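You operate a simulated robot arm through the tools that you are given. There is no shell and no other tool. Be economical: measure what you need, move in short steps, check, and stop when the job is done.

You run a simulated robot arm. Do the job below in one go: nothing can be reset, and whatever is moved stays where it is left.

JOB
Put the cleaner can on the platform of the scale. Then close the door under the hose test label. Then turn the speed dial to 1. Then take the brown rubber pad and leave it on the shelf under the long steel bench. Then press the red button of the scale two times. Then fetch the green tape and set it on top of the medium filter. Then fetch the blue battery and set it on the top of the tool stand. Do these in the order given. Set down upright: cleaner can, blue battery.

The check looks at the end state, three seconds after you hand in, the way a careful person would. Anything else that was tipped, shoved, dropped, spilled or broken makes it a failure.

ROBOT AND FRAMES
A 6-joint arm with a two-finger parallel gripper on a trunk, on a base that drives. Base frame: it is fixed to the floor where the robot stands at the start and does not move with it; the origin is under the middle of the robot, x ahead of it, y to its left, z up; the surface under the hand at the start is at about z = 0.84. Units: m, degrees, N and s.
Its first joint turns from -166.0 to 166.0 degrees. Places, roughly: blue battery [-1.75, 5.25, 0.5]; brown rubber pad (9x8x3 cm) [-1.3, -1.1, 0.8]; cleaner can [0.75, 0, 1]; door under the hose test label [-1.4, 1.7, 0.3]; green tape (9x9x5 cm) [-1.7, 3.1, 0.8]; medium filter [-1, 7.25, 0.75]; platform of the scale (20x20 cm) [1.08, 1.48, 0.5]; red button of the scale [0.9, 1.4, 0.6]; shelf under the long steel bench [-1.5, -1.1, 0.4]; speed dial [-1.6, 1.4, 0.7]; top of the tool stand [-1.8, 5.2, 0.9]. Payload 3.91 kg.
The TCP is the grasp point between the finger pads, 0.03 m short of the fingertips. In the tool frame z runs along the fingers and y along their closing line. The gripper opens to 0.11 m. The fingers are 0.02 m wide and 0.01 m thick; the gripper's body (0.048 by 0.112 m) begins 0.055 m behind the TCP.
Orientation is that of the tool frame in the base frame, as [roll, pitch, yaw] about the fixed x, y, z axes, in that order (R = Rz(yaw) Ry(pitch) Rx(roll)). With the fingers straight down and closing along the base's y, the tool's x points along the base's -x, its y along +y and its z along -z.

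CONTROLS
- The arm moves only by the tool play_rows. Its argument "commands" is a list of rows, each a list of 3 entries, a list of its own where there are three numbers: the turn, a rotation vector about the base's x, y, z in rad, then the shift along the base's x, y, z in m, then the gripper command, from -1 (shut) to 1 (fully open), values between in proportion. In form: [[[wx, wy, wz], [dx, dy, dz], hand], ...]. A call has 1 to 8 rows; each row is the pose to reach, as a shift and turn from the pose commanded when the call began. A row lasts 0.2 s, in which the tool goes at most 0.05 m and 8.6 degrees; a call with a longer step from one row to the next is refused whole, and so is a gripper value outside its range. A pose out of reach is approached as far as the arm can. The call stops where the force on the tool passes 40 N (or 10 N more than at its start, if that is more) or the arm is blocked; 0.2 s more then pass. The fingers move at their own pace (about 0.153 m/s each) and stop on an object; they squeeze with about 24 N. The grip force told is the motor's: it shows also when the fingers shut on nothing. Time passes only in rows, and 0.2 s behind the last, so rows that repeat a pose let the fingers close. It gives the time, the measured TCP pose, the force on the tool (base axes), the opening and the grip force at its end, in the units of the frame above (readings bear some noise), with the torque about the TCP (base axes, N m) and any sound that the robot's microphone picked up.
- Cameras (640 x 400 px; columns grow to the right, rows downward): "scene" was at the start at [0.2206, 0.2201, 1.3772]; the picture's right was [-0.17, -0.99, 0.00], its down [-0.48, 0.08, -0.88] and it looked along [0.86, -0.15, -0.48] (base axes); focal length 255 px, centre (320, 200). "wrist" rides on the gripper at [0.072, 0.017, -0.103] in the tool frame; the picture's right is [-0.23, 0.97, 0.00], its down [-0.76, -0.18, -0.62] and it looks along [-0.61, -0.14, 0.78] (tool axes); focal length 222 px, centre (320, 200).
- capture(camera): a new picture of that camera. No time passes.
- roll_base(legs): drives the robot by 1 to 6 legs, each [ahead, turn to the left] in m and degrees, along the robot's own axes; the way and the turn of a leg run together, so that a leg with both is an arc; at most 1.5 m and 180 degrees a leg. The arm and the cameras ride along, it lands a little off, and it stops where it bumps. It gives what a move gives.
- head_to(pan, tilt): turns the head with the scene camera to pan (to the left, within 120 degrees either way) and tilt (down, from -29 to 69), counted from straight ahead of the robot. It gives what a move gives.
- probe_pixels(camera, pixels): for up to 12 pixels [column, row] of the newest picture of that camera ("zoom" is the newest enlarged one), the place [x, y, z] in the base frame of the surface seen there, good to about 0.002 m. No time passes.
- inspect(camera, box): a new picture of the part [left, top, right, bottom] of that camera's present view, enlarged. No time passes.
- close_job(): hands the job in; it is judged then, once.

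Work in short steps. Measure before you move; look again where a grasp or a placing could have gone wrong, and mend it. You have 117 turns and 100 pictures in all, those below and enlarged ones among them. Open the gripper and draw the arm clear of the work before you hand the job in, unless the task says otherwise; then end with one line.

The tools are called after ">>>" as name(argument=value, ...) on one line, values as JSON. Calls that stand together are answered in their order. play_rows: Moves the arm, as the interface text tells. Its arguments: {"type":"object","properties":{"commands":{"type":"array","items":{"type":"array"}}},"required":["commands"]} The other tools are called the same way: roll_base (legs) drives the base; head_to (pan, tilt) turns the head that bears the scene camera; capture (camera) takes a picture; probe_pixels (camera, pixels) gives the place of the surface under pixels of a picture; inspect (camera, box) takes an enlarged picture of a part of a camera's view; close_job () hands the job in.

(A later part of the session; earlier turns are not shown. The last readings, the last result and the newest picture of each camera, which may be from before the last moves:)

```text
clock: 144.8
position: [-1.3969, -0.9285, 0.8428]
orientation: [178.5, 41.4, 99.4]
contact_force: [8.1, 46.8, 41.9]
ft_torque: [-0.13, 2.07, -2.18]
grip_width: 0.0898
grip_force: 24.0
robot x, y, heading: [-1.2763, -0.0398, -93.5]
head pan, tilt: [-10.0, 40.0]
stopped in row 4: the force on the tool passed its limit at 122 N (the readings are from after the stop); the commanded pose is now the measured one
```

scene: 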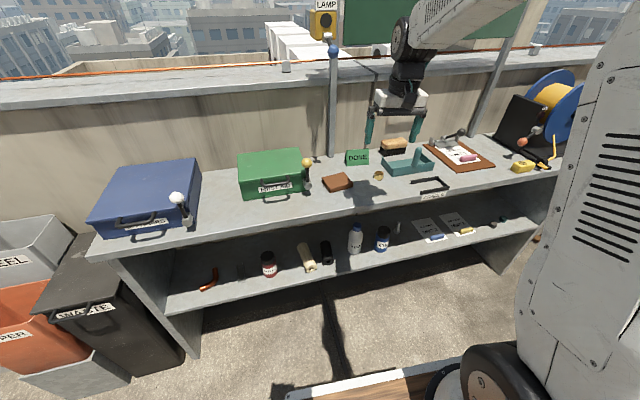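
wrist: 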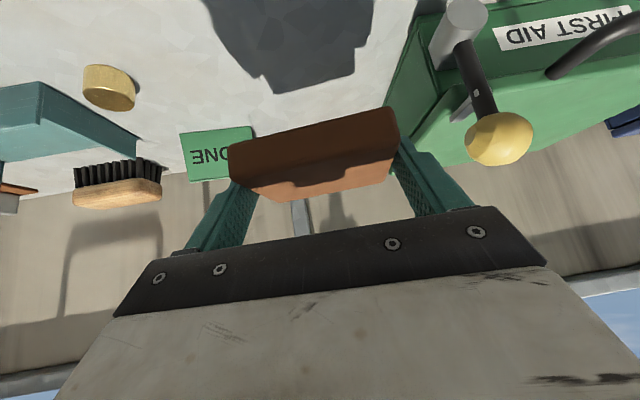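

The base was blocked behind (red cabinet) so the arm met the bench edge. I lift straight up and away and look.

>>> play_rows(commands=[[[0, 0, 0], [0, 0.01, 0.03], -1], [[0, 0, 0], [0, 0.03, 0.07], -1], [[0, 0, 0], [0, 0.05, 0.11], -1], [[0, 0, 0], [0, 0.07, 0.15], -1]])

>>> capture(camera="scene")

>>> capture(camera="wrist")

>>> head_to(pan=-120, tilt=35)

>>> capture(camera="scene")

```text
clock: 145.8
position: [-1.3979, -0.8627, 0.9877]
orientation: [178.4, 41.3, 99.2]
contact_force: [0.0, -0.7, -2.7]
ft_torque: [0.05, 0.02, 0.04]
grip_width: 0.0898
grip_force: 23.9
robot x, y, heading: [-1.2755, -0.039, -93.3]
head pan, tilt: [-10.0, 40.0]
```

```text
40 pictures are left
```

scene: 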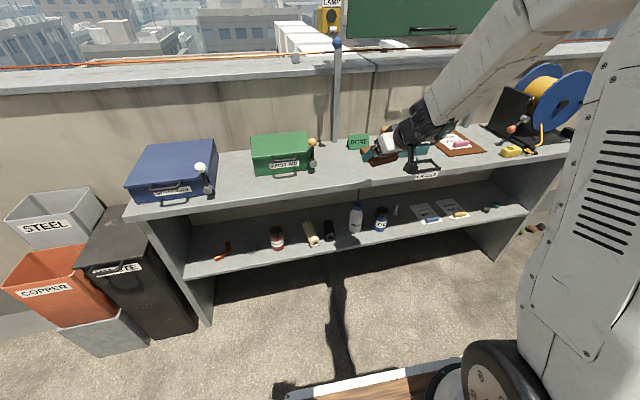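

```text
39 pictures are left
```

wrist: 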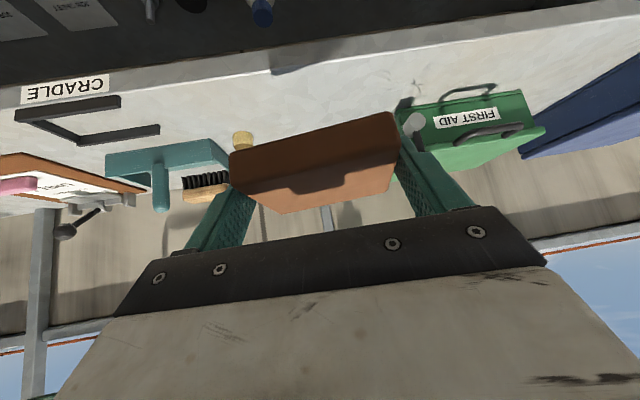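

```text
clock: 147.6
position: [-1.3983, -0.8632, 0.9883]
orientation: [178.4, 41.5, 99.2]
contact_force: [-0.2, 1.1, -1.0]
ft_torque: [-0.01, 0.0, -0.02]
grip_width: 0.0903
grip_force: 23.3
robot x, y, heading: [-1.2752, -0.0417, -93.2]
head pan, tilt: [-120.0, 35.0]
```

```text
38 pictures are left
```

scene: 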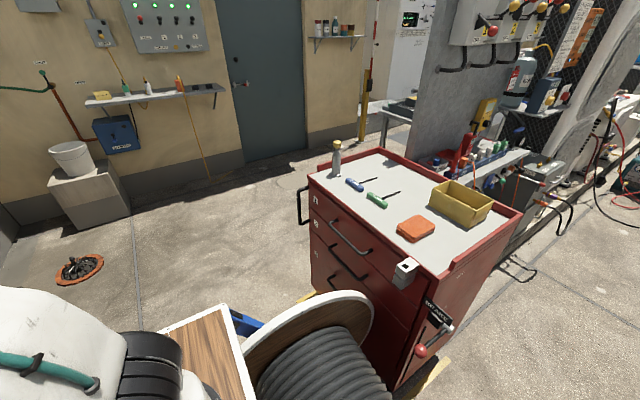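

The red cabinet looks unmoved and the pad is still held. Keeping y≈-0.86 (clear of the bench edge at -0.978) I go down and across in two checked calls.

>>> play_rows(commands=[[[0, 0, 0], [-0.03, 0.01, -0.035], -1], [[0, 0, 0], [-0.06, 0.01, -0.07], -1], [[0, 0, 0], [-0.09, 0.01, -0.105], -1], [[0, 0, 0], [-0.12, 0.01, -0.14], -1], [[0, 0, 0], [-0.15, 0.01, -0.175], -1], [[0, 0, 0], [-0.18, 0.01, -0.21], -1], [[0, 0, 0], [-0.21, 0.01, -0.245], -1]])

```text
clock: 149.2
position: [-1.6082, -0.8517, 0.7448]
orientation: [178.6, 41.5, 99.3]
contact_force: [1.0, -0.7, -1.8]
ft_torque: [0.07, -0.04, -0.02]
grip_width: 0.0899
grip_force: 24.4
robot x, y, heading: [-1.2808, -0.0396, -93.2]
head pan, tilt: [-120.0, 35.0]
```

Going well; continue down to z≈0.53 and x≈-1.68.

>>> play_rows(commands=[[[0, 0, 0], [-0.02, 0, -0.04], -1], [[0, 0, 0], [-0.04, 0, -0.08], -1], [[0, 0, 0], [-0.06, 0, -0.12], -1], [[0, 0, 0], [-0.07, 0, -0.16], -1], [[0, 0, 0], [-0.075, 0, -0.2], -1], [[0, 0, 0], [-0.075, 0, -0.215], -1]])

>>> head_to(pan=-15, tilt=45)

>>> capture(camera="scene")

>>> capture(camera="wrist")

```text
clock: 150.6
position: [-1.6849, -0.8508, 0.5305]
orientation: [178.3, 41.4, 99.2]
contact_force: [0.6, -0.1, -1.3]
ft_torque: [0.01, 0.03, 0.03]
grip_width: 0.0897
grip_force: 24.3
robot x, y, heading: [-1.2777, -0.0369, -93.5]
head pan, tilt: [-120.0, 35.0]
```

```text
clock: 152.4
position: [-1.6849, -0.8495, 0.5298]
orientation: [178.5, 41.4, 99.2]
contact_force: [-0.5, 0.3, -1.4]
ft_torque: [0.03, 0.01, 0.0]
grip_width: 0.0898
grip_force: 24.0
robot x, y, heading: [-1.2792, -0.0393, -93.1]
head pan, tilt: [-15.0, 45.0]
```

```text
37 pictures are left
```

scene: 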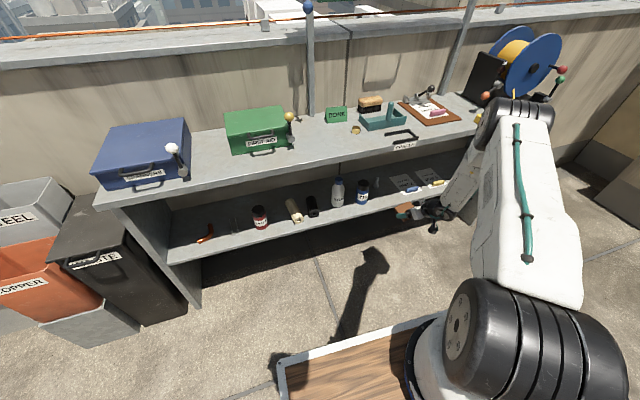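

```text
36 pictures are left
```

wrist: 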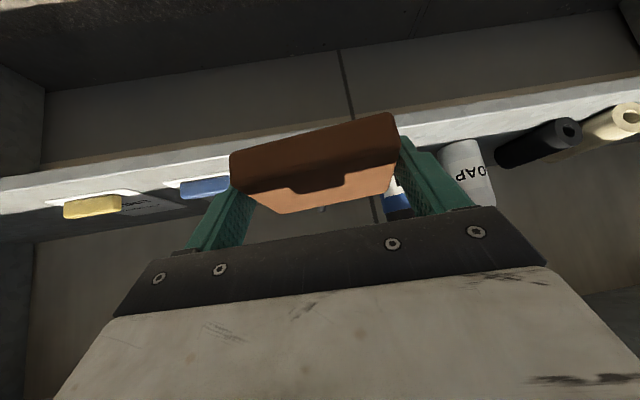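

The pad is in front of the gap between OIL and UNIT 2. I drive 8 cm ahead, then extend the arm.

>>> roll_base(legs=[[0.08, 0]])

>>> play_rows(commands=[[[0, 0, 0], [0, -0.03, 0], -1], [[0, 0, 0], [0, -0.055, 0], -1]])

>>> inspect(camera="scene", box=[330, 110, 510, 240])

```text
clock: 153.5
position: [-1.6876, -0.9318, 0.529]
orientation: [178.4, 41.5, 99.3]
contact_force: [-0.9, -0.2, -2.5]
ft_torque: [0.02, 0.01, 0.0]
grip_width: 0.0902
grip_force: 24.0
robot x, y, heading: [-1.2782, -0.115, -93.0]
head pan, tilt: [-15.0, 45.0]
```

```text
clock: 154.1
position: [-1.6895, -0.9855, 0.5303]
orientation: [178.4, 41.2, 99.3]
contact_force: [0.1, -0.1, -1.7]
ft_torque: [0.05, -0.01, -0.02]
grip_width: 0.0899
grip_force: 24.0
robot x, y, heading: [-1.2838, -0.1198, -93.1]
head pan, tilt: [-15.0, 45.0]
```

```text
3.08 times, centred on (420, 175) of scene
```

zoom: 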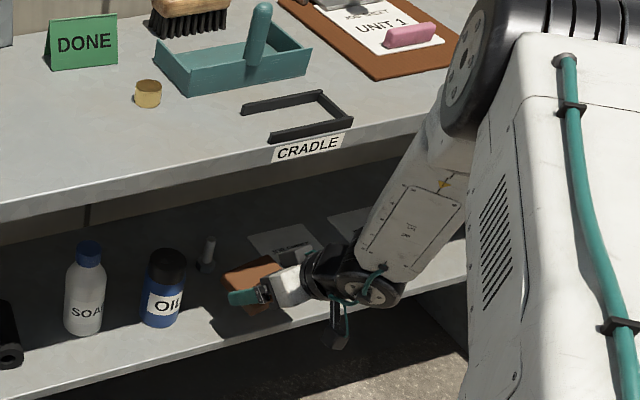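

Clear. I go the last 3 cm in and lower toward z 0.471.

>>> play_rows(commands=[[[0, 0, 0], [0.002, -0.02, -0.01], -1], [[0, 0, 0], [0.002, -0.031, -0.03], -1], [[0, 0, 0], [0.002, -0.031, -0.05], -1], [[0, 0, 0], [0.002, -0.031, -0.057], -1], [[0, 0, 0], [0.002, -0.031, -0.059], -1]])

```text
clock: 155.3
position: [-1.6858, -1.0171, 0.4713]
orientation: [178.5, 41.4, 99.2]
contact_force: [0.7, 0.9, -1.7]
ft_torque: [0.04, 0.03, 0.02]
grip_width: 0.0899
grip_force: 24.1
robot x, y, heading: [-1.2806, -0.1196, -93.0]
head pan, tilt: [-15.0, 45.0]
```

No contact yet; down by millimetres.

>>> play_rows(commands=[[[0, 0, 0], [0, 0, -0.001], -1], [[0, 0, 0], [0, 0, -0.002], -1], [[0, 0, 0], [0, 0, -0.003], -1]])

>>> inspect(camera="scene", box=[350, 150, 450, 230])

```text
clock: 156.1
position: [-1.687, -1.0166, 0.47]
orientation: [178.5, 41.4, 99.4]
contact_force: [8.1, 17.1, 24.2]
ft_torque: [0.04, 0.85, -0.57]
grip_width: 0.0898
grip_force: 23.5
robot x, y, heading: [-1.2825, -0.1144, -93.0]
head pan, tilt: [-15.0, 45.0]
```

```text
5.00 times, centred on (400, 190) of scene
```

zoom: 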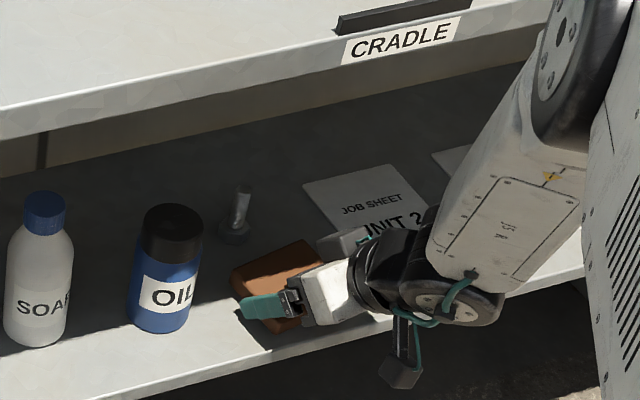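

Pad is on the shelf. I ease, open, and retract along the tool axis, then straight out.

>>> play_rows(commands=[[[0, 0, 0], [0, 0, 0.001], -1], [[0, 0, 0], [0, 0, 0.001], 0.9], [[0, 0, 0], [0, 0, 0.001], 0.9], [[0, 0, 0], [-0.002, 0.013, 0.016], 0.9], [[0, 0, 0], [-0.006, 0.038, 0.04], 0.9], [[0, 0, 0], [-0.008, 0.075, 0.06], 0.9], [[0, 0, 0], [-0.008, 0.12, 0.07], 0.9], [[0, 0, 0], [-0.008, 0.165, 0.08], 0.9]])

>>> inspect(camera="scene", box=[330, 140, 470, 240])

```text
clock: 157.9
position: [-1.6902, -0.8512, 0.5493]
orientation: [178.4, 41.4, 99.3]
contact_force: [-0.3, 0.1, 0.8]
ft_torque: [0.02, -0.01, 0.0]
grip_width: 0.1046
grip_force: 0.0
robot x, y, heading: [-1.2808, -0.1181, -93.2]
head pan, tilt: [-15.0, 45.0]
```

```text
4.00 times, centred on (400, 190) of scene
```

zoom: 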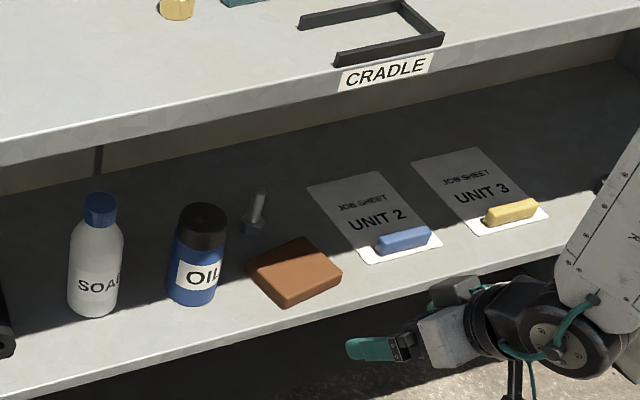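

The pad lies flat on the shelf, neighbours untouched. I raise and level the arm for driving.

>>> play_rows(commands=[[[0, 0, 0], [0, 0.01, 0.045], 0], [[0.09, 0.015, 0], [0.02, 0.02, 0.085], -1], [[0.18, 0.03, 0], [0.04, 0.03, 0.125], -1], [[0.28, 0.046, 0], [0.06, 0.03, 0.165], -1], [[0.38, 0.062, 0], [0.08, 0.03, 0.205], -1], [[0.48, 0.078, 0], [0.1, 0.03, 0.245], -1], [[0.58, 0.094, 0], [0.12, 0.03, 0.285], -1], [[0.69, 0.112, 0], [0.14, 0.03, 0.325], -1]])

>>> play_rows(commands=[[[0, 0, -0.05], [0.02, 0, 0.045], -1], [[0, 0, -0.1], [0.04, 0, 0.085], -1], [[0, 0, -0.16], [0.06, 0, 0.125], -1], [[0, 0, -0.16], [0.08, 0, 0.165], -1], [[0, 0, -0.16], [0.11, 0, 0.2], -1], [[0, 0, -0.16], [0.15, 0, 0.22], -1]])

```text
clock: 159.7
position: [-1.5529, -0.8222, 0.874]
orientation: [178.4, 1.3, 99.1]
contact_force: [0.6, 0.1, -0.2]
ft_torque: [-0.06, -0.01, 0.01]
grip_width: 0.0
grip_force: 23.8
robot x, y, heading: [-1.2841, -0.1184, -93.4]
head pan, tilt: [-15.0, 45.0]
```

```text
clock: 161.1
position: [-1.4025, -0.8211, 1.0948]
orientation: [178.4, 1.3, 90.1]
contact_force: [0.2, -0.3, -1.1]
ft_torque: [0.01, 0.03, 0.0]
grip_width: 0.0001
grip_force: 24.1
robot x, y, heading: [-1.2834, -0.1198, -93.2]
head pan, tilt: [-15.0, 45.0]
```

I drive back to the scale: a bit ahead first to free the rear from the red cabinet, then turn and go round.

>>> roll_base(legs=[[0.2, 0], [0, 93], [1.05, 0], [0, 90], [1.5, 0], [0.22, 0]])

```text
clock: 183.8
position: [-0.1598, 2.12, 1.0937]
orientation: [178.4, 1.3, -87.1]
contact_force: [-0.3, -0.4, -0.2]
ft_torque: [0.01, 0.01, -0.02]
grip_width: 0.0
grip_force: 24.2
robot x, y, heading: [-0.2447, 1.4137, 89.8]
head pan, tilt: [-15.0, 45.0]
```

Turn to the scale and drive 0.3 m up to it, then look.

>>> roll_base(legs=[[0, -90], [0.3, 0]])

>>> head_to(pan=0, tilt=45)

>>> capture(camera="scene")

>>> inspect(camera="scene", box=[270, 160, 410, 260])

```text
clock: 189.7
position: [0.7555, 1.3281, 1.0945]
orientation: [178.3, 1.3, -176.9]
contact_force: [-0.7, 0.6, -0.2]
ft_torque: [0.01, 0.01, 0.01]
grip_width: 0.0
grip_force: 23.8
robot x, y, heading: [0.0519, 1.4152, -0.2]
head pan, tilt: [-15.0, 45.0]
```

```text
clock: 190.4
position: [0.755, 1.3269, 1.0951]
orientation: [178.4, 1.2, -176.8]
contact_force: [0.3, 0.0, 0.3]
ft_torque: [0.01, 0.0, 0.0]
grip_width: 0.0
grip_force: 24.0
robot x, y, heading: [0.0493, 1.4116, -0.1]
head pan, tilt: [0.0, 45.0]
```

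```text
32 pictures are left
```

scene: 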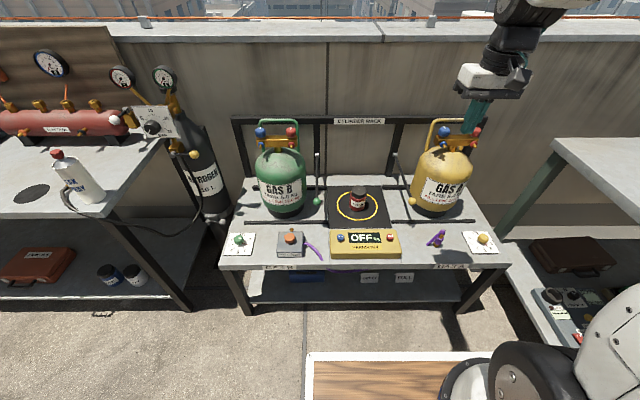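

```text
4.00 times, centred on (340, 210) of scene
```

zoom: 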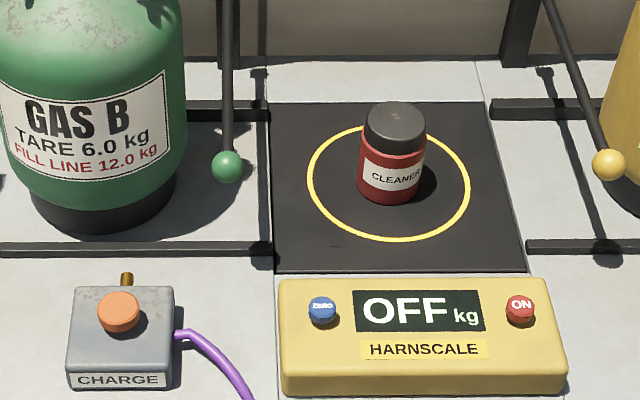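

Measure the ON button top and the box surface slope.

>>> probe_pixels(camera="zoom", pixels=[[520, 303], [520, 298], [510, 303], [530, 303], [520, 318], [550, 300], [545, 350], [510, 330], [605, 165]])

```text
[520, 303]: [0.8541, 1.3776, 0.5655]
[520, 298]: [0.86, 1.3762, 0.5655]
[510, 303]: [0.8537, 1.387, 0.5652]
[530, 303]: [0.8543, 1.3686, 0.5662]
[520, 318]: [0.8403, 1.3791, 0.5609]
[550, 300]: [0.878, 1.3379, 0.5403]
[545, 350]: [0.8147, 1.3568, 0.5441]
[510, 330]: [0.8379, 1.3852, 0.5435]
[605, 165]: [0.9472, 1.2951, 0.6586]
```

Button top at (0.8545,1.3778,0.5655). I go over it and down to ~3 cm above with shut fingers.

>>> play_rows(commands=[[[0, 0, 0], [0.035, 0.018, 0], -1], [[0, 0, 0], [0.07, 0.036, 0], -1], [[0, 0, 0], [0.0995, 0.051, 0], -1], [[0, 0, 0], [0.0995, 0.051, -0.05], -1], [[0, 0, 0], [0.0995, 0.051, -0.1], -1], [[0, 0, 0], [0.0995, 0.051, -0.15], -1], [[0, 0, 0], [0.0995, 0.051, -0.2], -1], [[0, 0, 0], [0.0995, 0.051, -0.25], -1]])

>>> play_rows(commands=[[[0, 0, 0], [0, 0, -0.05], -1], [[0, 0, 0], [0, 0, -0.1], -1], [[0, 0, 0], [0, 0, -0.15], -1], [[0, 0, 0], [0, 0, -0.19], -1], [[0, 0, 0], [0, 0, -0.22], -1]])

```text
clock: 192.2
position: [0.8541, 1.3774, 0.8459]
orientation: [178.4, 1.4, -177.0]
contact_force: [-0.2, -0.1, -0.4]
ft_torque: [-0.03, -0.01, 0.02]
grip_width: 0.0
grip_force: 23.7
robot x, y, heading: [0.0466, 1.4134, -0.1]
head pan, tilt: [0.0, 45.0]
```

```text
clock: 193.4
position: [0.8545, 1.3805, 0.6239]
orientation: [178.4, 1.4, -176.9]
contact_force: [-0.4, -0.3, 0.2]
ft_torque: [-0.03, 0.02, 0.0]
grip_width: 0.0001
grip_force: 23.9
robot x, y, heading: [0.0494, 1.4116, -0.2]
head pan, tilt: [0.0, 45.0]
```

Now press: down to TCP 0.592 (about 3.5 mm travel), reading force and sound.

>>> play_rows(commands=[[[0, 0, 0], [0, -0.002, -0.02], -1], [[0, 0, 0], [0, -0.002, -0.027], -1], [[0, 0, 0], [0, -0.002, -0.03], -1], [[0, 0, 0], [0, -0.002, -0.032], -1]])

>>> inspect(camera="scene", box=[270, 160, 410, 260])

```text
clock: 194.4
position: [0.8546, 1.3773, 0.5932]
orientation: [178.4, 1.4, -177.0]
contact_force: [-0.7, 1.4, 2.6]
ft_torque: [0.0, 0.02, -0.01]
grip_width: 0.0
grip_force: 24.0
robot x, y, heading: [0.0492, 1.4101, -0.2]
head pan, tilt: [0.0, 45.0]
heard: click
```

```text
4.00 times, centred on (340, 210) of scene
```

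zoom: 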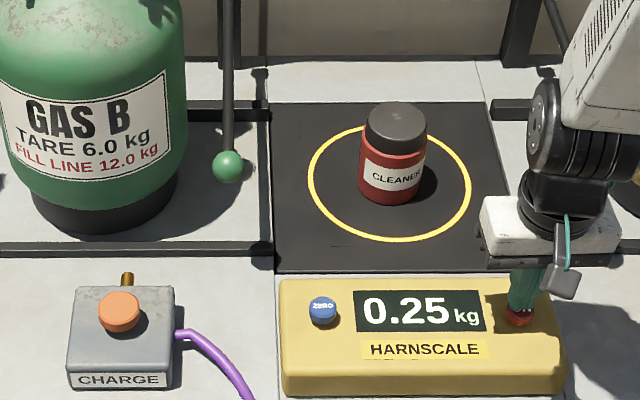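

One click: the display reads 0.25 kg. I lift off fully to release, then press a second time.

>>> play_rows(commands=[[[0, 0, 0], [0, 0, 0.015], -1], [[0, 0, 0], [0, 0, 0.03], -1], [[0, 0, 0], [0, 0, 0.03], -1], [[0, 0, 0], [0, 0, 0.03], -1]])

>>> play_rows(commands=[[[0, 0, 0], [0, 0, -0.018], -1], [[0, 0, 0], [0, 0, -0.025], -1], [[0, 0, 0], [0, 0, -0.028], -1], [[0, 0, 0], [0, 0, -0.0305], -1]])

```text
clock: 195.4
position: [0.8557, 1.377, 0.623]
orientation: [178.3, 1.3, -177.0]
contact_force: [0.1, 0.1, -0.1]
ft_torque: [-0.02, 0.03, 0.01]
grip_width: 0.0004
grip_force: 23.9
robot x, y, heading: [0.0483, 1.4114, -0.0]
head pan, tilt: [0.0, 45.0]
```

```text
clock: 196.4
position: [0.8546, 1.3759, 0.5921]
orientation: [178.3, 1.4, -176.9]
contact_force: [-1.1, 0.2, 1.6]
ft_torque: [0.02, 0.05, -0.01]
grip_width: 0.0
grip_force: 23.9
robot x, y, heading: [0.0509, 1.412, -0.1]
head pan, tilt: [0.0, 45.0]
heard: click
```

Second click heard. I lift straight up and check the display.

>>> play_rows(commands=[[[0, 0, 0], [0, 0, 0.02], -1], [[0, 0, 0], [0, 0, 0.06], -1], [[0, 0, 0], [0, 0, 0.11], -1], [[0, 0, 0], [0, 0, 0.16], -1], [[0, 0, 0], [0, 0, 0.21], -1], [[0, 0, 0], [0, 0, 0.26], -1], [[0, 0, 0], [0, 0, 0.31], -1], [[0, 0, 0], [0, 0, 0.36], -1]])

>>> play_rows(commands=[[[0, 0, 0], [-0.02, 0, 0.045], 1], [[0, 0, 0], [-0.04, 0, 0.09], 1], [[0, 0, 0], [-0.06, 0, 0.135], 1], [[0, 0, 0], [-0.08, 0, 0.18], 1], [[0, 0, 0], [-0.1, 0, 0.2], 1]])

>>> inspect(camera="scene", box=[270, 160, 410, 260])

>>> roll_base(legs=[[-0.45, 0], [0, 90], [0.6, 0]])

>>> head_to(pan=45, tilt=25)

>>> capture(camera="scene")

```text
clock: 198.2
position: [0.8556, 1.3768, 0.9498]
orientation: [178.4, 1.2, -176.9]
contact_force: [0.2, -0.8, -0.6]
ft_torque: [-0.02, 0.03, 0.02]
grip_width: 0.0001
grip_force: 23.8
robot x, y, heading: [0.0478, 1.4112, -0.2]
head pan, tilt: [0.0, 45.0]
```

```text
clock: 199.4
position: [0.7547, 1.3764, 1.1531]
orientation: [178.5, 1.1, -177.0]
contact_force: [0.1, -0.2, -0.5]
ft_torque: [0.0, -0.02, 0.03]
grip_width: 0.11
grip_force: 0.0
robot x, y, heading: [0.0506, 1.4109, -0.1]
head pan, tilt: [0.0, 45.0]
```

```text
4.00 times, centred on (340, 210) of scene
```

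zoom: 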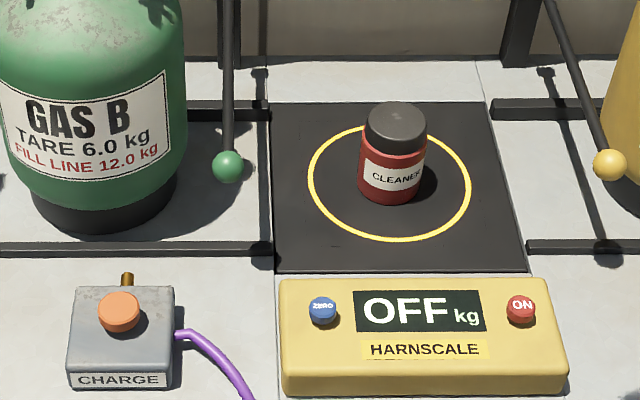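

```text
clock: 208.9
position: [-0.354, 2.724, 1.1532]
orientation: [178.4, 1.3, -86.9]
contact_force: [0.6, -0.1, -0.2]
ft_torque: [-0.04, 0.01, -0.03]
grip_width: 0.1099
grip_force: 0.0
robot x, y, heading: [-0.3866, 2.018, 89.9]
head pan, tilt: [0.0, 45.0]
```

```text
clock: 210.1
position: [-0.3545, 2.7259, 1.1527]
orientation: [178.4, 1.4, -86.7]
contact_force: [0.2, 0.7, 0.3]
ft_torque: [0.03, -0.05, -0.01]
grip_width: 0.1099
grip_force: 0.1
robot x, y, heading: [-0.3868, 2.0208, 90.2]
head pan, tilt: [45.0, 25.0]
```

```text
28 pictures are left
```

scene: 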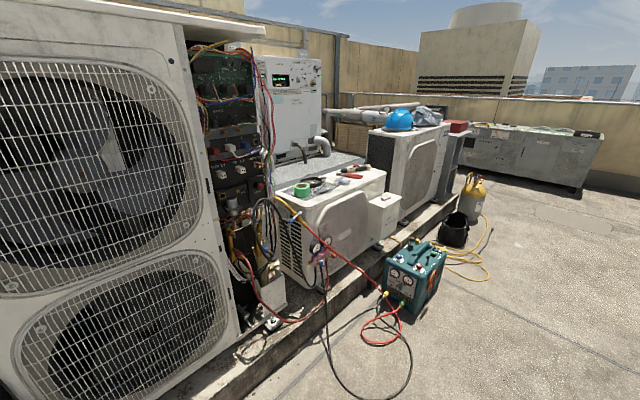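

Both presses registered (ON then OFF). The green tape is on the low AC unit at (303,190). I zoom there and map hoses on the floor.

>>> inspect(camera="scene", box=[250, 150, 410, 260])

>>> probe_pixels(camera="scene", pixels=[[303, 190], [303, 184], [293, 190], [313, 190], [345, 180], [350, 390], [410, 350], [330, 320], [370, 275], [400, 305], [290, 317], [325, 245]])

```text
3.64 times, centred on (330, 205) of scene
```

zoom: 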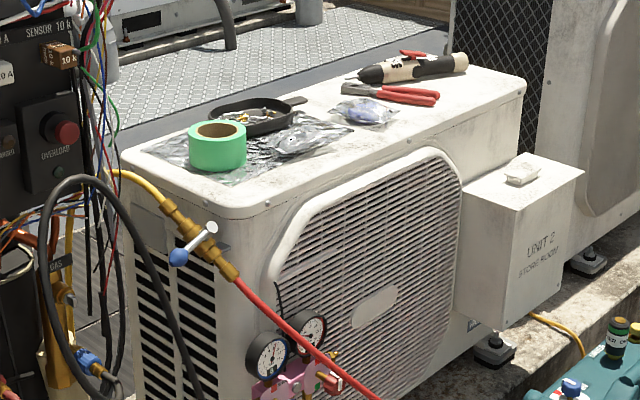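

```text
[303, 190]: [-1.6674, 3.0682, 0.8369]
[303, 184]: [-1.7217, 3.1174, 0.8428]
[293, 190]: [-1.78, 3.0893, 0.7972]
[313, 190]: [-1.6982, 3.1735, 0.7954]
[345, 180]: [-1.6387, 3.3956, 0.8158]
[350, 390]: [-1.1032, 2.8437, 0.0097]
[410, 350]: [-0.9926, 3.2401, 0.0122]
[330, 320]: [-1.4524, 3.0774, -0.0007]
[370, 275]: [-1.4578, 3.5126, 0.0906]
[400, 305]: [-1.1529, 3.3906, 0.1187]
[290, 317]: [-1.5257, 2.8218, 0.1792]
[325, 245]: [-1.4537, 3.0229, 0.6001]
```

The tape centre is ≈(-1.702,3.097), resting at 0.795. I look at the floor hoses in front of it to choose a stance.

>>> head_to(pan=35, tilt=45)

>>> capture(camera="scene")

```text
clock: 210.9
position: [-0.3543, 2.7258, 1.1531]
orientation: [178.4, 1.2, -86.8]
contact_force: [0.5, -0.8, 0.9]
ft_torque: [0.01, -0.02, 0.03]
grip_width: 0.1101
grip_force: 0.1
robot x, y, heading: [-0.3902, 2.0219, 90.2]
head pan, tilt: [35.0, 45.0]
```

```text
26 pictures are left
```

scene: 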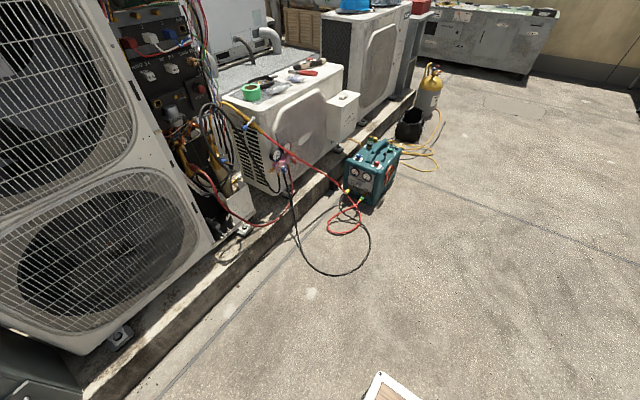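

Probe the loop outline, the recovery machine and the curb.

>>> probe_pixels(camera="scene", pixels=[[298, 240], [308, 265], [330, 276], [350, 270], [366, 252], [370, 235], [375, 208], [400, 178], [345, 205], [240, 290], [180, 350], [296, 210]])

```text
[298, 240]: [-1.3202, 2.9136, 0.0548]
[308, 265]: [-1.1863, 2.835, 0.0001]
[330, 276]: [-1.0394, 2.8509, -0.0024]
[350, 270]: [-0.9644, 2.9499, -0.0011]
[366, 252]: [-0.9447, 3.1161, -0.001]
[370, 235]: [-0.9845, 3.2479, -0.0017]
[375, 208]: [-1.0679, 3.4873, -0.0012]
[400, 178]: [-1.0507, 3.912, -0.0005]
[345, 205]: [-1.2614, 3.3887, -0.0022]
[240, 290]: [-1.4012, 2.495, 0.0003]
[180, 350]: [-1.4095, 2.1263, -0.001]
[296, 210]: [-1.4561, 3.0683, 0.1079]
```

I will park alongside the curb at about (-1.07,2.41) facing +y, south of the hose loop (y>2.83), by an S-curve. First swing the arm to the right so it stays clear of the AC unit.

>>> play_rows(commands=[[[0, 0, 0], [0.044, -0.014, 0], 1], [[0, 0, 0], [0.088, -0.028, 0], 1], [[0, 0, 0], [0.132, -0.042, 0], 1], [[0, 0, 0], [0.176, -0.056, 0], 1], [[0, 0, 0], [0.22, -0.07, 0], 1], [[0, 0, 0], [0.264, -0.084, 0], 1], [[0, 0, 0], [0.308, -0.098, 0], 1], [[0, 0, 0], [0.35, -0.112, 0], 1]])

>>> roll_base(legs=[[-0.8, 0], [0.72, 60], [0.72, -60]])

>>> head_to(pan=45, tilt=45)

>>> capture(camera="scene")

```text
clock: 212.7
position: [-0.0045, 2.6148, 1.1542]
orientation: [178.4, 1.3, -86.7]
contact_force: [-0.6, -0.1, 0.7]
ft_torque: [-0.01, -0.02, -0.01]
grip_width: 0.1099
grip_force: 0.2
robot x, y, heading: [-0.3893, 2.0214, 89.9]
head pan, tilt: [35.0, 45.0]
```

```text
clock: 224.0
position: [-0.684, 3.0036, 1.1538]
orientation: [178.4, 1.3, -86.8]
contact_force: [-0.3, -0.1, -0.3]
ft_torque: [-0.02, 0.0, 0.01]
grip_width: 0.1098
grip_force: 0.1
robot x, y, heading: [-1.0679, 2.4124, 90.4]
head pan, tilt: [35.0, 45.0]
cut short: leg 2, 3
```

```text
clock: 224.7
position: [-0.6819, 3.0032, 1.1539]
orientation: [178.4, 1.3, -86.9]
contact_force: [-0.5, -0.4, 0.1]
ft_torque: [0.01, -0.03, 0.01]
grip_width: 0.1101
grip_force: 0.0
robot x, y, heading: [-1.0688, 2.413, 90.1]
head pan, tilt: [45.0, 45.0]
```

```text
25 pictures are left
```

scene: 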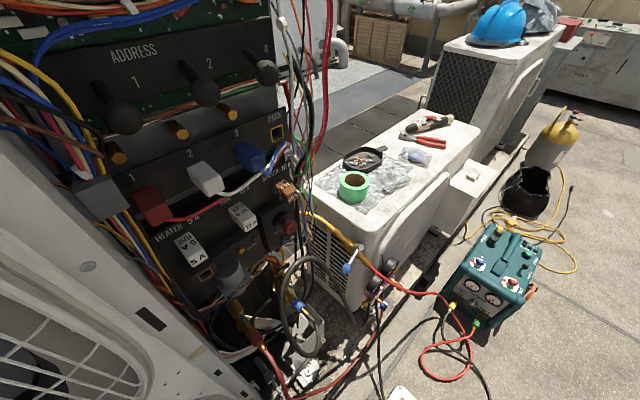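

Parked at (-1.069,2.413). I zoom on the tape and probe the loose wires that the arm must pass.

>>> inspect(camera="scene", box=[250, 90, 430, 240])

>>> probe_pixels(camera="scene", pixels=[[354, 187], [354, 176], [341, 182], [367, 182], [330, 20], [298, 100], [310, 160], [280, 190], [310, 215], [340, 245], [350, 262], [290, 260]])

```text
2.67 times, centred on (340, 165) of scene
```

zoom: 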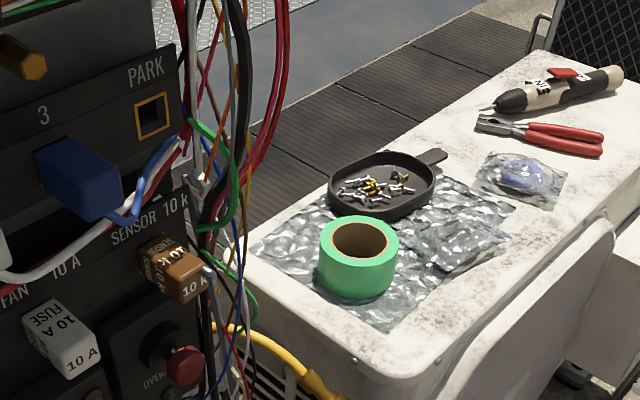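

```text
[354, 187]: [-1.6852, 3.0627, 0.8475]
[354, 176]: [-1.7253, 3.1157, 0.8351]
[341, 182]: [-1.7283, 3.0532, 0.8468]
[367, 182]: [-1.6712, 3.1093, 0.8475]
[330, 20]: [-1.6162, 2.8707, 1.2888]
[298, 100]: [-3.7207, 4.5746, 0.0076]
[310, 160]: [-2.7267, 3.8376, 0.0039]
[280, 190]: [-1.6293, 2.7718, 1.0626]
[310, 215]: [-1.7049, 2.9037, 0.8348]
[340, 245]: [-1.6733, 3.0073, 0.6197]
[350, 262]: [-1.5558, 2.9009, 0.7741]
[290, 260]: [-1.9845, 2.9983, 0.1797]
```

The straight arm line from here would pass only ~8 cm from the hanging wires (-1.62,2.87). A better stance is (-0.9,2.56) facing -x (side clear of the hose loop), so I drive there in two stages.

>>> roll_base(legs=[[-0.3, 0], [0, -45], [0.63, 0], [0, 135]])

```text
clock: 227.9
position: [-0.4922, 2.5234, 1.1541]
orientation: [178.3, 1.3, -107.8]
contact_force: [0.3, -0.1, -0.4]
ft_torque: [0.03, -0.04, 0.0]
grip_width: 0.11
grip_force: 0.1
robot x, y, heading: [-1.0652, 2.105, 69.1]
head pan, tilt: [45.0, 45.0]
stopped in leg 2: the robot was blocked; the commanded pose is now the measured one
```

The rear touched the curb while turning. I go ahead a little first, then turn less sharply and continue.

>>> roll_base(legs=[[0.2, 0], [0.15, -39]])

```text
clock: 231.4
position: [-0.193, 2.3678, 1.1534]
orientation: [178.4, 1.4, -146.9]
contact_force: [-0.2, 0.2, -0.7]
ft_torque: [-0.03, -0.02, 0.02]
grip_width: 0.1099
grip_force: 0.1
robot x, y, heading: [-0.8996, 2.4063, 30.3]
head pan, tilt: [45.0, 45.0]
```

Now ahead 0.3 m and turn left 150° to face -x.

>>> roll_base(legs=[[0.3, 0], [0, 150]])

>>> head_to(pan=-25, tilt=40)

>>> capture(camera="scene")

```text
clock: 239.5
position: [-1.2348, 2.9475, 1.1551]
orientation: [178.4, 1.3, 2.6]
contact_force: [-0.2, 0.6, -0.5]
ft_torque: [-0.01, 0.01, -0.01]
grip_width: 0.1096
grip_force: 0.1
robot x, y, heading: [-0.6465, 2.5579, 179.7]
head pan, tilt: [45.0, 45.0]
```

```text
clock: 240.9
position: [-1.2351, 2.9484, 1.1524]
orientation: [178.4, 1.3, 2.7]
contact_force: [-0.4, 0.0, 0.2]
ft_torque: [-0.02, 0.0, 0.0]
grip_width: 0.1102
grip_force: 0.1
robot x, y, heading: [-0.6416, 2.5549, 180.0]
head pan, tilt: [-25.0, 40.0]
```

```text
23 pictures are left
```

scene: 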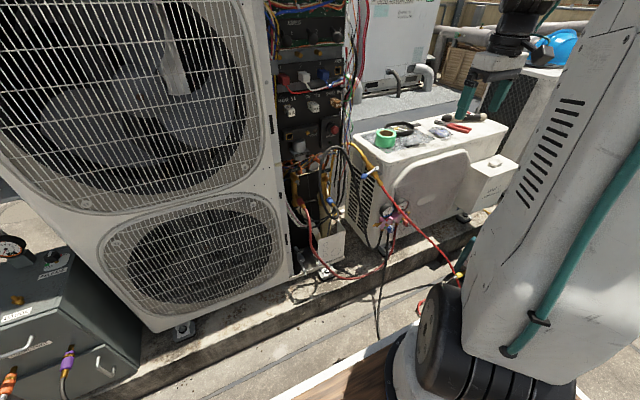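

Now move the arm to y≈3.08 and drive 0.26 m ahead, then view from the wrist.

>>> play_rows(commands=[[[0, 0, 0], [-0.01, 0.045, 0], 1], [[0, 0, 0], [-0.02, 0.09, 0], 1], [[0, 0, 0], [-0.03, 0.135, 0], 1]])

>>> roll_base(legs=[[0.25, 0]])

>>> capture(camera="wrist")

```text
clock: 241.8
position: [-1.2641, 3.0805, 1.1542]
orientation: [178.4, 1.3, 2.7]
contact_force: [0.7, 0.3, 2.1]
ft_torque: [0.02, 0.01, -0.01]
grip_width: 0.1101
grip_force: 0.0
robot x, y, heading: [-0.6441, 2.5544, 179.6]
head pan, tilt: [-25.0, 40.0]
```

```text
clock: 243.6
position: [-1.5167, 3.0837, 1.153]
orientation: [178.4, 1.3, 2.5]
contact_force: [0.8, 0.0, -0.8]
ft_torque: [-0.01, -0.02, 0.04]
grip_width: 0.1103
grip_force: 0.0
robot x, y, heading: [-0.8977, 2.5548, 179.4]
head pan, tilt: [-25.0, 40.0]
```

```text
22 pictures are left
```

wrist: 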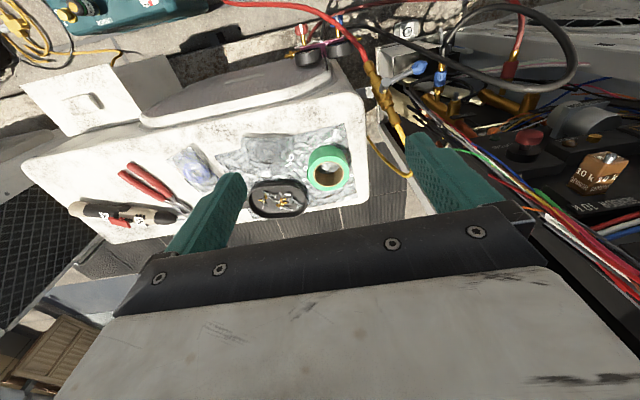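

Probe the tape rim, the pan's edges and the nearby wires from the wrist view.

>>> probe_pixels(camera="wrist", pixels=[[330, 150], [330, 186], [311, 168], [348, 168], [304, 188], [304, 205], [278, 178], [375, 170], [405, 175], [250, 195], [300, 180]])

>>> inspect(camera="wrist", box=[230, 110, 430, 230])

```text
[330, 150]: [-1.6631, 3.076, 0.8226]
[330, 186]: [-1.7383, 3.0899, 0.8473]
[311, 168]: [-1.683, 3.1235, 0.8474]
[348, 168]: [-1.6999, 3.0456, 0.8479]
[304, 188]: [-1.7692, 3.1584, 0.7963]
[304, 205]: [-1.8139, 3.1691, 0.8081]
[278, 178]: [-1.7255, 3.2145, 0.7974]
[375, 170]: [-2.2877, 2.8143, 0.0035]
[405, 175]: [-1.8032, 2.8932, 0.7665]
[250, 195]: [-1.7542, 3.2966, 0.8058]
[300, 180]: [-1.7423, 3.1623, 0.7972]
```

```text
3.20 times, centred on (330, 170) of wrist
```

zoom: 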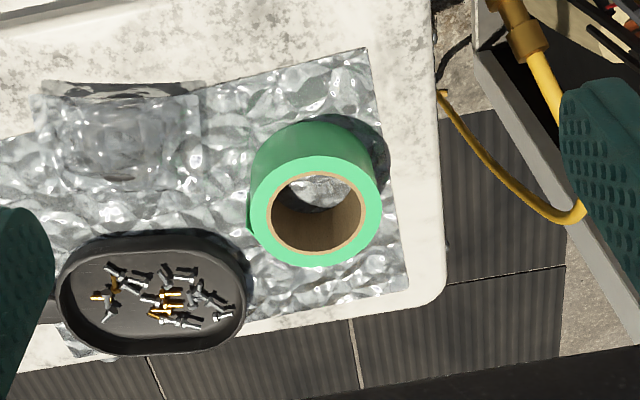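

Centre (-1.697,3.084), top 0.8475; pan is well clear of both fingers. I move over and descend.

>>> play_rows(commands=[[[0, 0, 0], [-0.045, 0, 0], 1], [[0, 0, 0], [-0.09, 0, 0], 1], [[0, 0, 0], [-0.135, 0, 0], 1], [[0, 0, 0], [-0.18, 0, 0], 1], [[0, 0, 0], [-0.18, 0, -0.05], 1], [[0, 0, 0], [-0.18, 0, -0.1], 1], [[0, 0, 0], [-0.18, 0, -0.15], 1], [[0, 0, 0], [-0.18, 0, -0.2], 1]])

>>> capture(camera="wrist")

```text
clock: 245.4
position: [-1.6976, 3.085, 0.9534]
orientation: [178.4, 1.4, 2.5]
contact_force: [0.4, -0.5, 0.7]
ft_torque: [0.02, 0.04, 0.02]
grip_width: 0.1102
grip_force: 0.1
robot x, y, heading: [-0.8995, 2.5522, 179.8]
head pan, tilt: [-25.0, 40.0]
```

```text
20 pictures are left
```

wrist: 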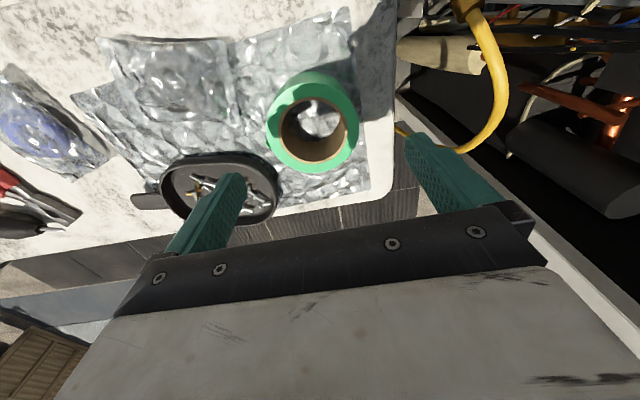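

Well centred. Down to z 0.835 and close.

>>> play_rows(commands=[[[0, 0, 0], [0, 0, -0.05], 1], [[0, 0, 0], [0, 0, -0.095], 1], [[0, 0, 0], [0, 0, -0.118], 1], [[0, 0, 0], [0, 0, -0.118], -1], [[0, 0, 0], [0, 0, -0.118], -1], [[0, 0, 0], [0, 0, -0.118], -1]])

>>> play_rows(commands=[[[0, 0, 0], [0, 0, 0.04], -1], [[0, 0, 0], [0, 0, 0.09], -1], [[0, 0, 0], [0, 0, 0.14], -1], [[0, 0, 0], [0, 0, 0.19], -1], [[0, 0, 0], [0, 0, 0.24], -1], [[0, 0, 0], [0, 0, 0.29], -1], [[0, 0, 0], [0.04, 0, 0.31], -1]])

>>> capture(camera="wrist")

```text
clock: 246.8
position: [-1.6977, 3.0835, 0.8359]
orientation: [178.5, 1.3, 2.5]
contact_force: [0.2, -0.1, -0.7]
ft_torque: [0.1, -0.04, -0.01]
grip_width: 0.0842
grip_force: 24.1
robot x, y, heading: [-0.8972, 2.5569, 179.6]
head pan, tilt: [-25.0, 40.0]
```

```text
clock: 248.4
position: [-1.6568, 3.0835, 1.146]
orientation: [178.3, 1.2, 2.4]
contact_force: [-1.1, -0.3, -2.2]
ft_torque: [-0.01, -0.05, 0.04]
grip_width: 0.0839
grip_force: 23.8
robot x, y, heading: [-0.8998, 2.5547, 179.5]
head pan, tilt: [-25.0, 40.0]
```

```text
19 pictures are left
```

wrist: 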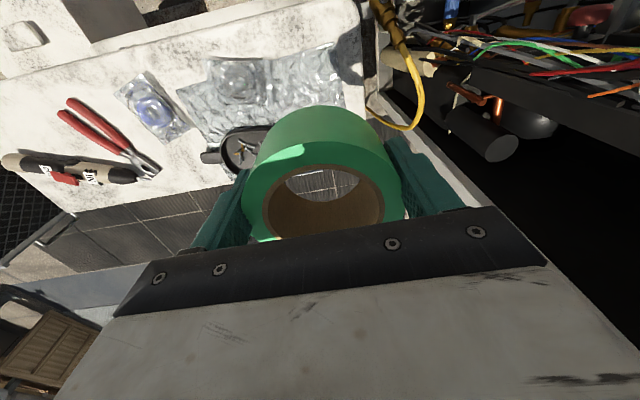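

Tape held (0.084 m). I back out 0.75 m, then centre the arm before turning and heading up the aisle.

>>> roll_base(legs=[[-0.75, 0]])

>>> play_rows(commands=[[[0, 0, 0], [0.0, -0.049, 0], -1], [[0, 0, 0], [0, -0.098, 0], -1], [[0, 0, 0], [0, -0.147, 0], -1], [[0, 0, 0], [0, -0.196, 0], -1], [[0, 0, 0], [0, -0.245, 0], -1], [[0, 0, 0], [0, -0.294, 0], -1], [[0, 0, 0], [0, -0.343, 0], -1], [[0, 0, 0], [0, -0.392, 0], -1]])

>>> roll_base(legs=[[0, -90]])

>>> head_to(pan=10, tilt=22)

>>> capture(camera="scene")

```text
clock: 252.4
position: [-0.9085, 3.084, 1.1449]
orientation: [178.4, 1.4, 1.7]
contact_force: [-0.8, 0.0, -1.0]
ft_torque: [0.0, -0.03, -0.02]
grip_width: 0.0839
grip_force: 24.5
robot x, y, heading: [-0.1576, 2.5487, 178.9]
head pan, tilt: [-25.0, 40.0]
```

```text
clock: 254.2
position: [-0.9081, 2.6942, 1.1464]
orientation: [178.4, 1.3, 1.6]
contact_force: [0.4, 0.2, -1.8]
ft_torque: [-0.05, -0.01, 0.01]
grip_width: 0.0836
grip_force: 23.6
robot x, y, heading: [-0.16, 2.5493, 178.9]
head pan, tilt: [-25.0, 40.0]
```

```text
clock: 258.4
position: [-0.0008, 3.297, 1.1462]
orientation: [178.5, 1.3, -89.0]
contact_force: [0.4, -0.9, -2.1]
ft_torque: [-0.03, 0.01, 0.0]
grip_width: 0.0837
grip_force: 23.6
robot x, y, heading: [-0.157, 2.5486, 88.0]
head pan, tilt: [-25.0, 40.0]
```

```text
clock: 259.5
position: [-0.0011, 3.2964, 1.1469]
orientation: [178.5, 1.3, -89.1]
contact_force: [0.1, 0.3, -2.3]
ft_torque: [-0.03, 0.01, 0.01]
grip_width: 0.0838
grip_force: 23.9
robot x, y, heading: [-0.1573, 2.5471, 88.0]
head pan, tilt: [10.0, 22.0]
```

```text
18 pictures are left
```

scene: 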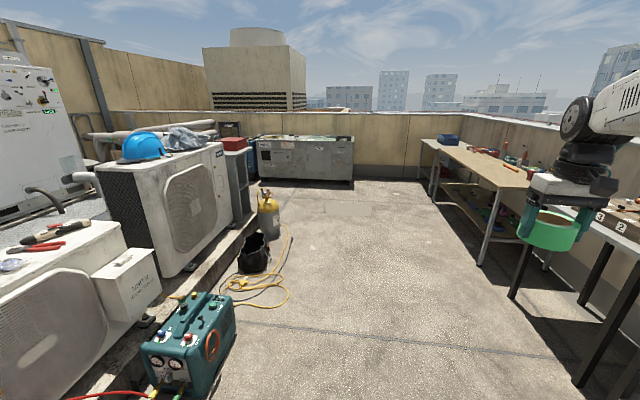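

Probe the yellow hose's reach and the far grey unit's position.

>>> probe_pixels(camera="scene", pixels=[[291, 270], [285, 302], [275, 215], [355, 185], [355, 138], [258, 138], [305, 137], [238, 150], [440, 205], [480, 265]])

>>> inspect(camera="scene", box=[210, 110, 380, 200])

```text
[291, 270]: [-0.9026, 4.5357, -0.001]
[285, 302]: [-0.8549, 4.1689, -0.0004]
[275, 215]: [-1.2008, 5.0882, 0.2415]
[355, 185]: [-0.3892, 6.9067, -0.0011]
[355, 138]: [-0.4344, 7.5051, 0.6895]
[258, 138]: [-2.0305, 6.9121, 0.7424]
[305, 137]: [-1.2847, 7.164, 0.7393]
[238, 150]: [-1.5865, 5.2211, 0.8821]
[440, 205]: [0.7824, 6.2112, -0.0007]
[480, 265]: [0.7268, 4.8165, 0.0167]
```

```text
3.76 times, centred on (295, 155) of scene
```

zoom: 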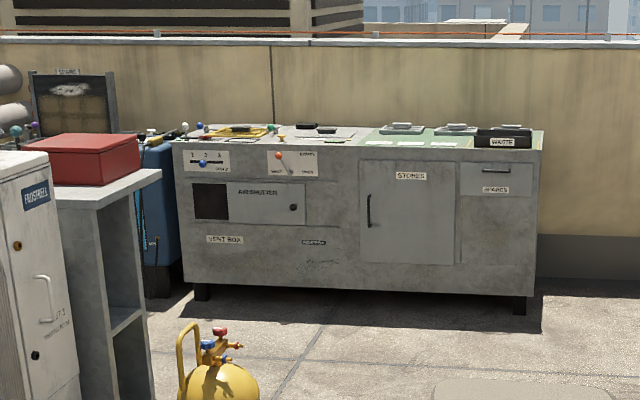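

The grey unit (top z≈0.74, front y 6.9) carries the filters. I drive there, keeping clear of the yellow hose, ending near (-0.9,6.3) facing +y.

>>> roll_base(legs=[[0, 13], [1.5, 0], [1.5, 0], [0.78, 0], [0, -11]])

>>> head_to(pan=5, tilt=45)

>>> capture(camera="scene")

```text
clock: 279.5
position: [-0.7386, 7.0654, 1.146]
orientation: [178.5, 1.2, -87.5]
contact_force: [-0.1, -0.2, -1.6]
ft_torque: [-0.01, -0.01, -0.01]
grip_width: 0.0833
grip_force: 23.9
robot x, y, heading: [-0.875, 6.3117, 89.8]
head pan, tilt: [10.0, 22.0]
```

```text
clock: 280.4
position: [-0.7378, 7.0652, 1.1463]
orientation: [178.4, 1.4, -87.4]
contact_force: [-0.1, 0.6, -1.9]
ft_torque: [-0.01, -0.02, -0.02]
grip_width: 0.0835
grip_force: 24.3
robot x, y, heading: [-0.8751, 6.3131, 89.9]
head pan, tilt: [5.0, 45.0]
```

```text
16 pictures are left
```

scene: 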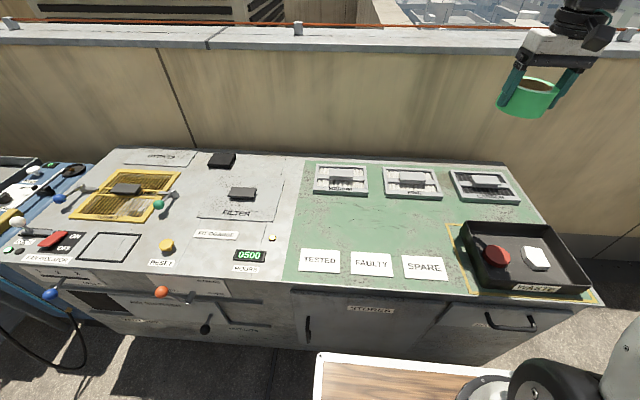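

Three filters with labels at (340,180), (411,182), (484,186). I zoom to read which is the medium one.

>>> inspect(camera="scene", box=[300, 150, 530, 280])

>>> probe_pixels(camera="scene", pixels=[[340, 169], [316, 170], [366, 170], [316, 192], [367, 193], [385, 171], [438, 172], [387, 195], [441, 197], [411, 176], [411, 187], [411, 172]])

```text
2.78 times, centred on (415, 215) of scene
```

zoom: 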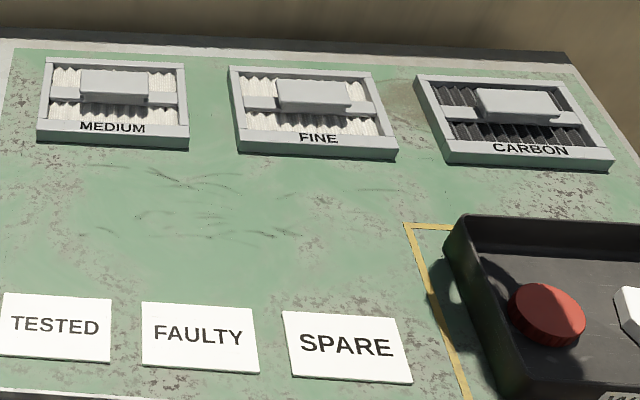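

```text
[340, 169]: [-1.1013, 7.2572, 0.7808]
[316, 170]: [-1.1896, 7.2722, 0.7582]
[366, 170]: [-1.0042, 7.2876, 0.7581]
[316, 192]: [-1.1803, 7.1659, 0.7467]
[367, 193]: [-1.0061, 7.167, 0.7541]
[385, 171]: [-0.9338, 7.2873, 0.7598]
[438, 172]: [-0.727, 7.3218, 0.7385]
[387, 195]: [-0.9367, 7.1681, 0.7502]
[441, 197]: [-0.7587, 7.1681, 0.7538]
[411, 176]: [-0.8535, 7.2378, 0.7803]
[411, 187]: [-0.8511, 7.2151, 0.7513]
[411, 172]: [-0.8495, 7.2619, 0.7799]
```

The medium filter is the left one (centre ≈(-1.097,7.225)). I zoom on it for the raised grip's size.

>>> inspect(camera="scene", box=[305, 158, 375, 202])

>>> probe_pixels(camera="zoom", pixels=[[205, 85], [205, 112], [375, 90], [375, 115], [290, 100], [290, 85], [290, 115], [100, 135], [460, 135], [300, 160], [100, 70], [480, 200]])

```text
9.09 times, centred on (340, 180) of scene
```

zoom: 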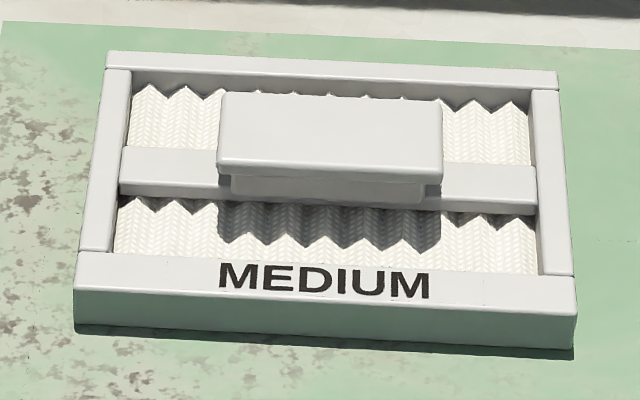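

```text
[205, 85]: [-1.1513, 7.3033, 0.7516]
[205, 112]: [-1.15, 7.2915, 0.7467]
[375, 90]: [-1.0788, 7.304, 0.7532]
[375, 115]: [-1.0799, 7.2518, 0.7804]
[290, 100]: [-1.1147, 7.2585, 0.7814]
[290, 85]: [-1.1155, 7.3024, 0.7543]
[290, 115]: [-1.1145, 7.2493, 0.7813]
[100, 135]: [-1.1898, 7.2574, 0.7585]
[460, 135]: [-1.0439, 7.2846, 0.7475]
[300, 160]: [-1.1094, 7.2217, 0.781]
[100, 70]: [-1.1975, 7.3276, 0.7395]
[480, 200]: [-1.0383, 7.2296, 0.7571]
```

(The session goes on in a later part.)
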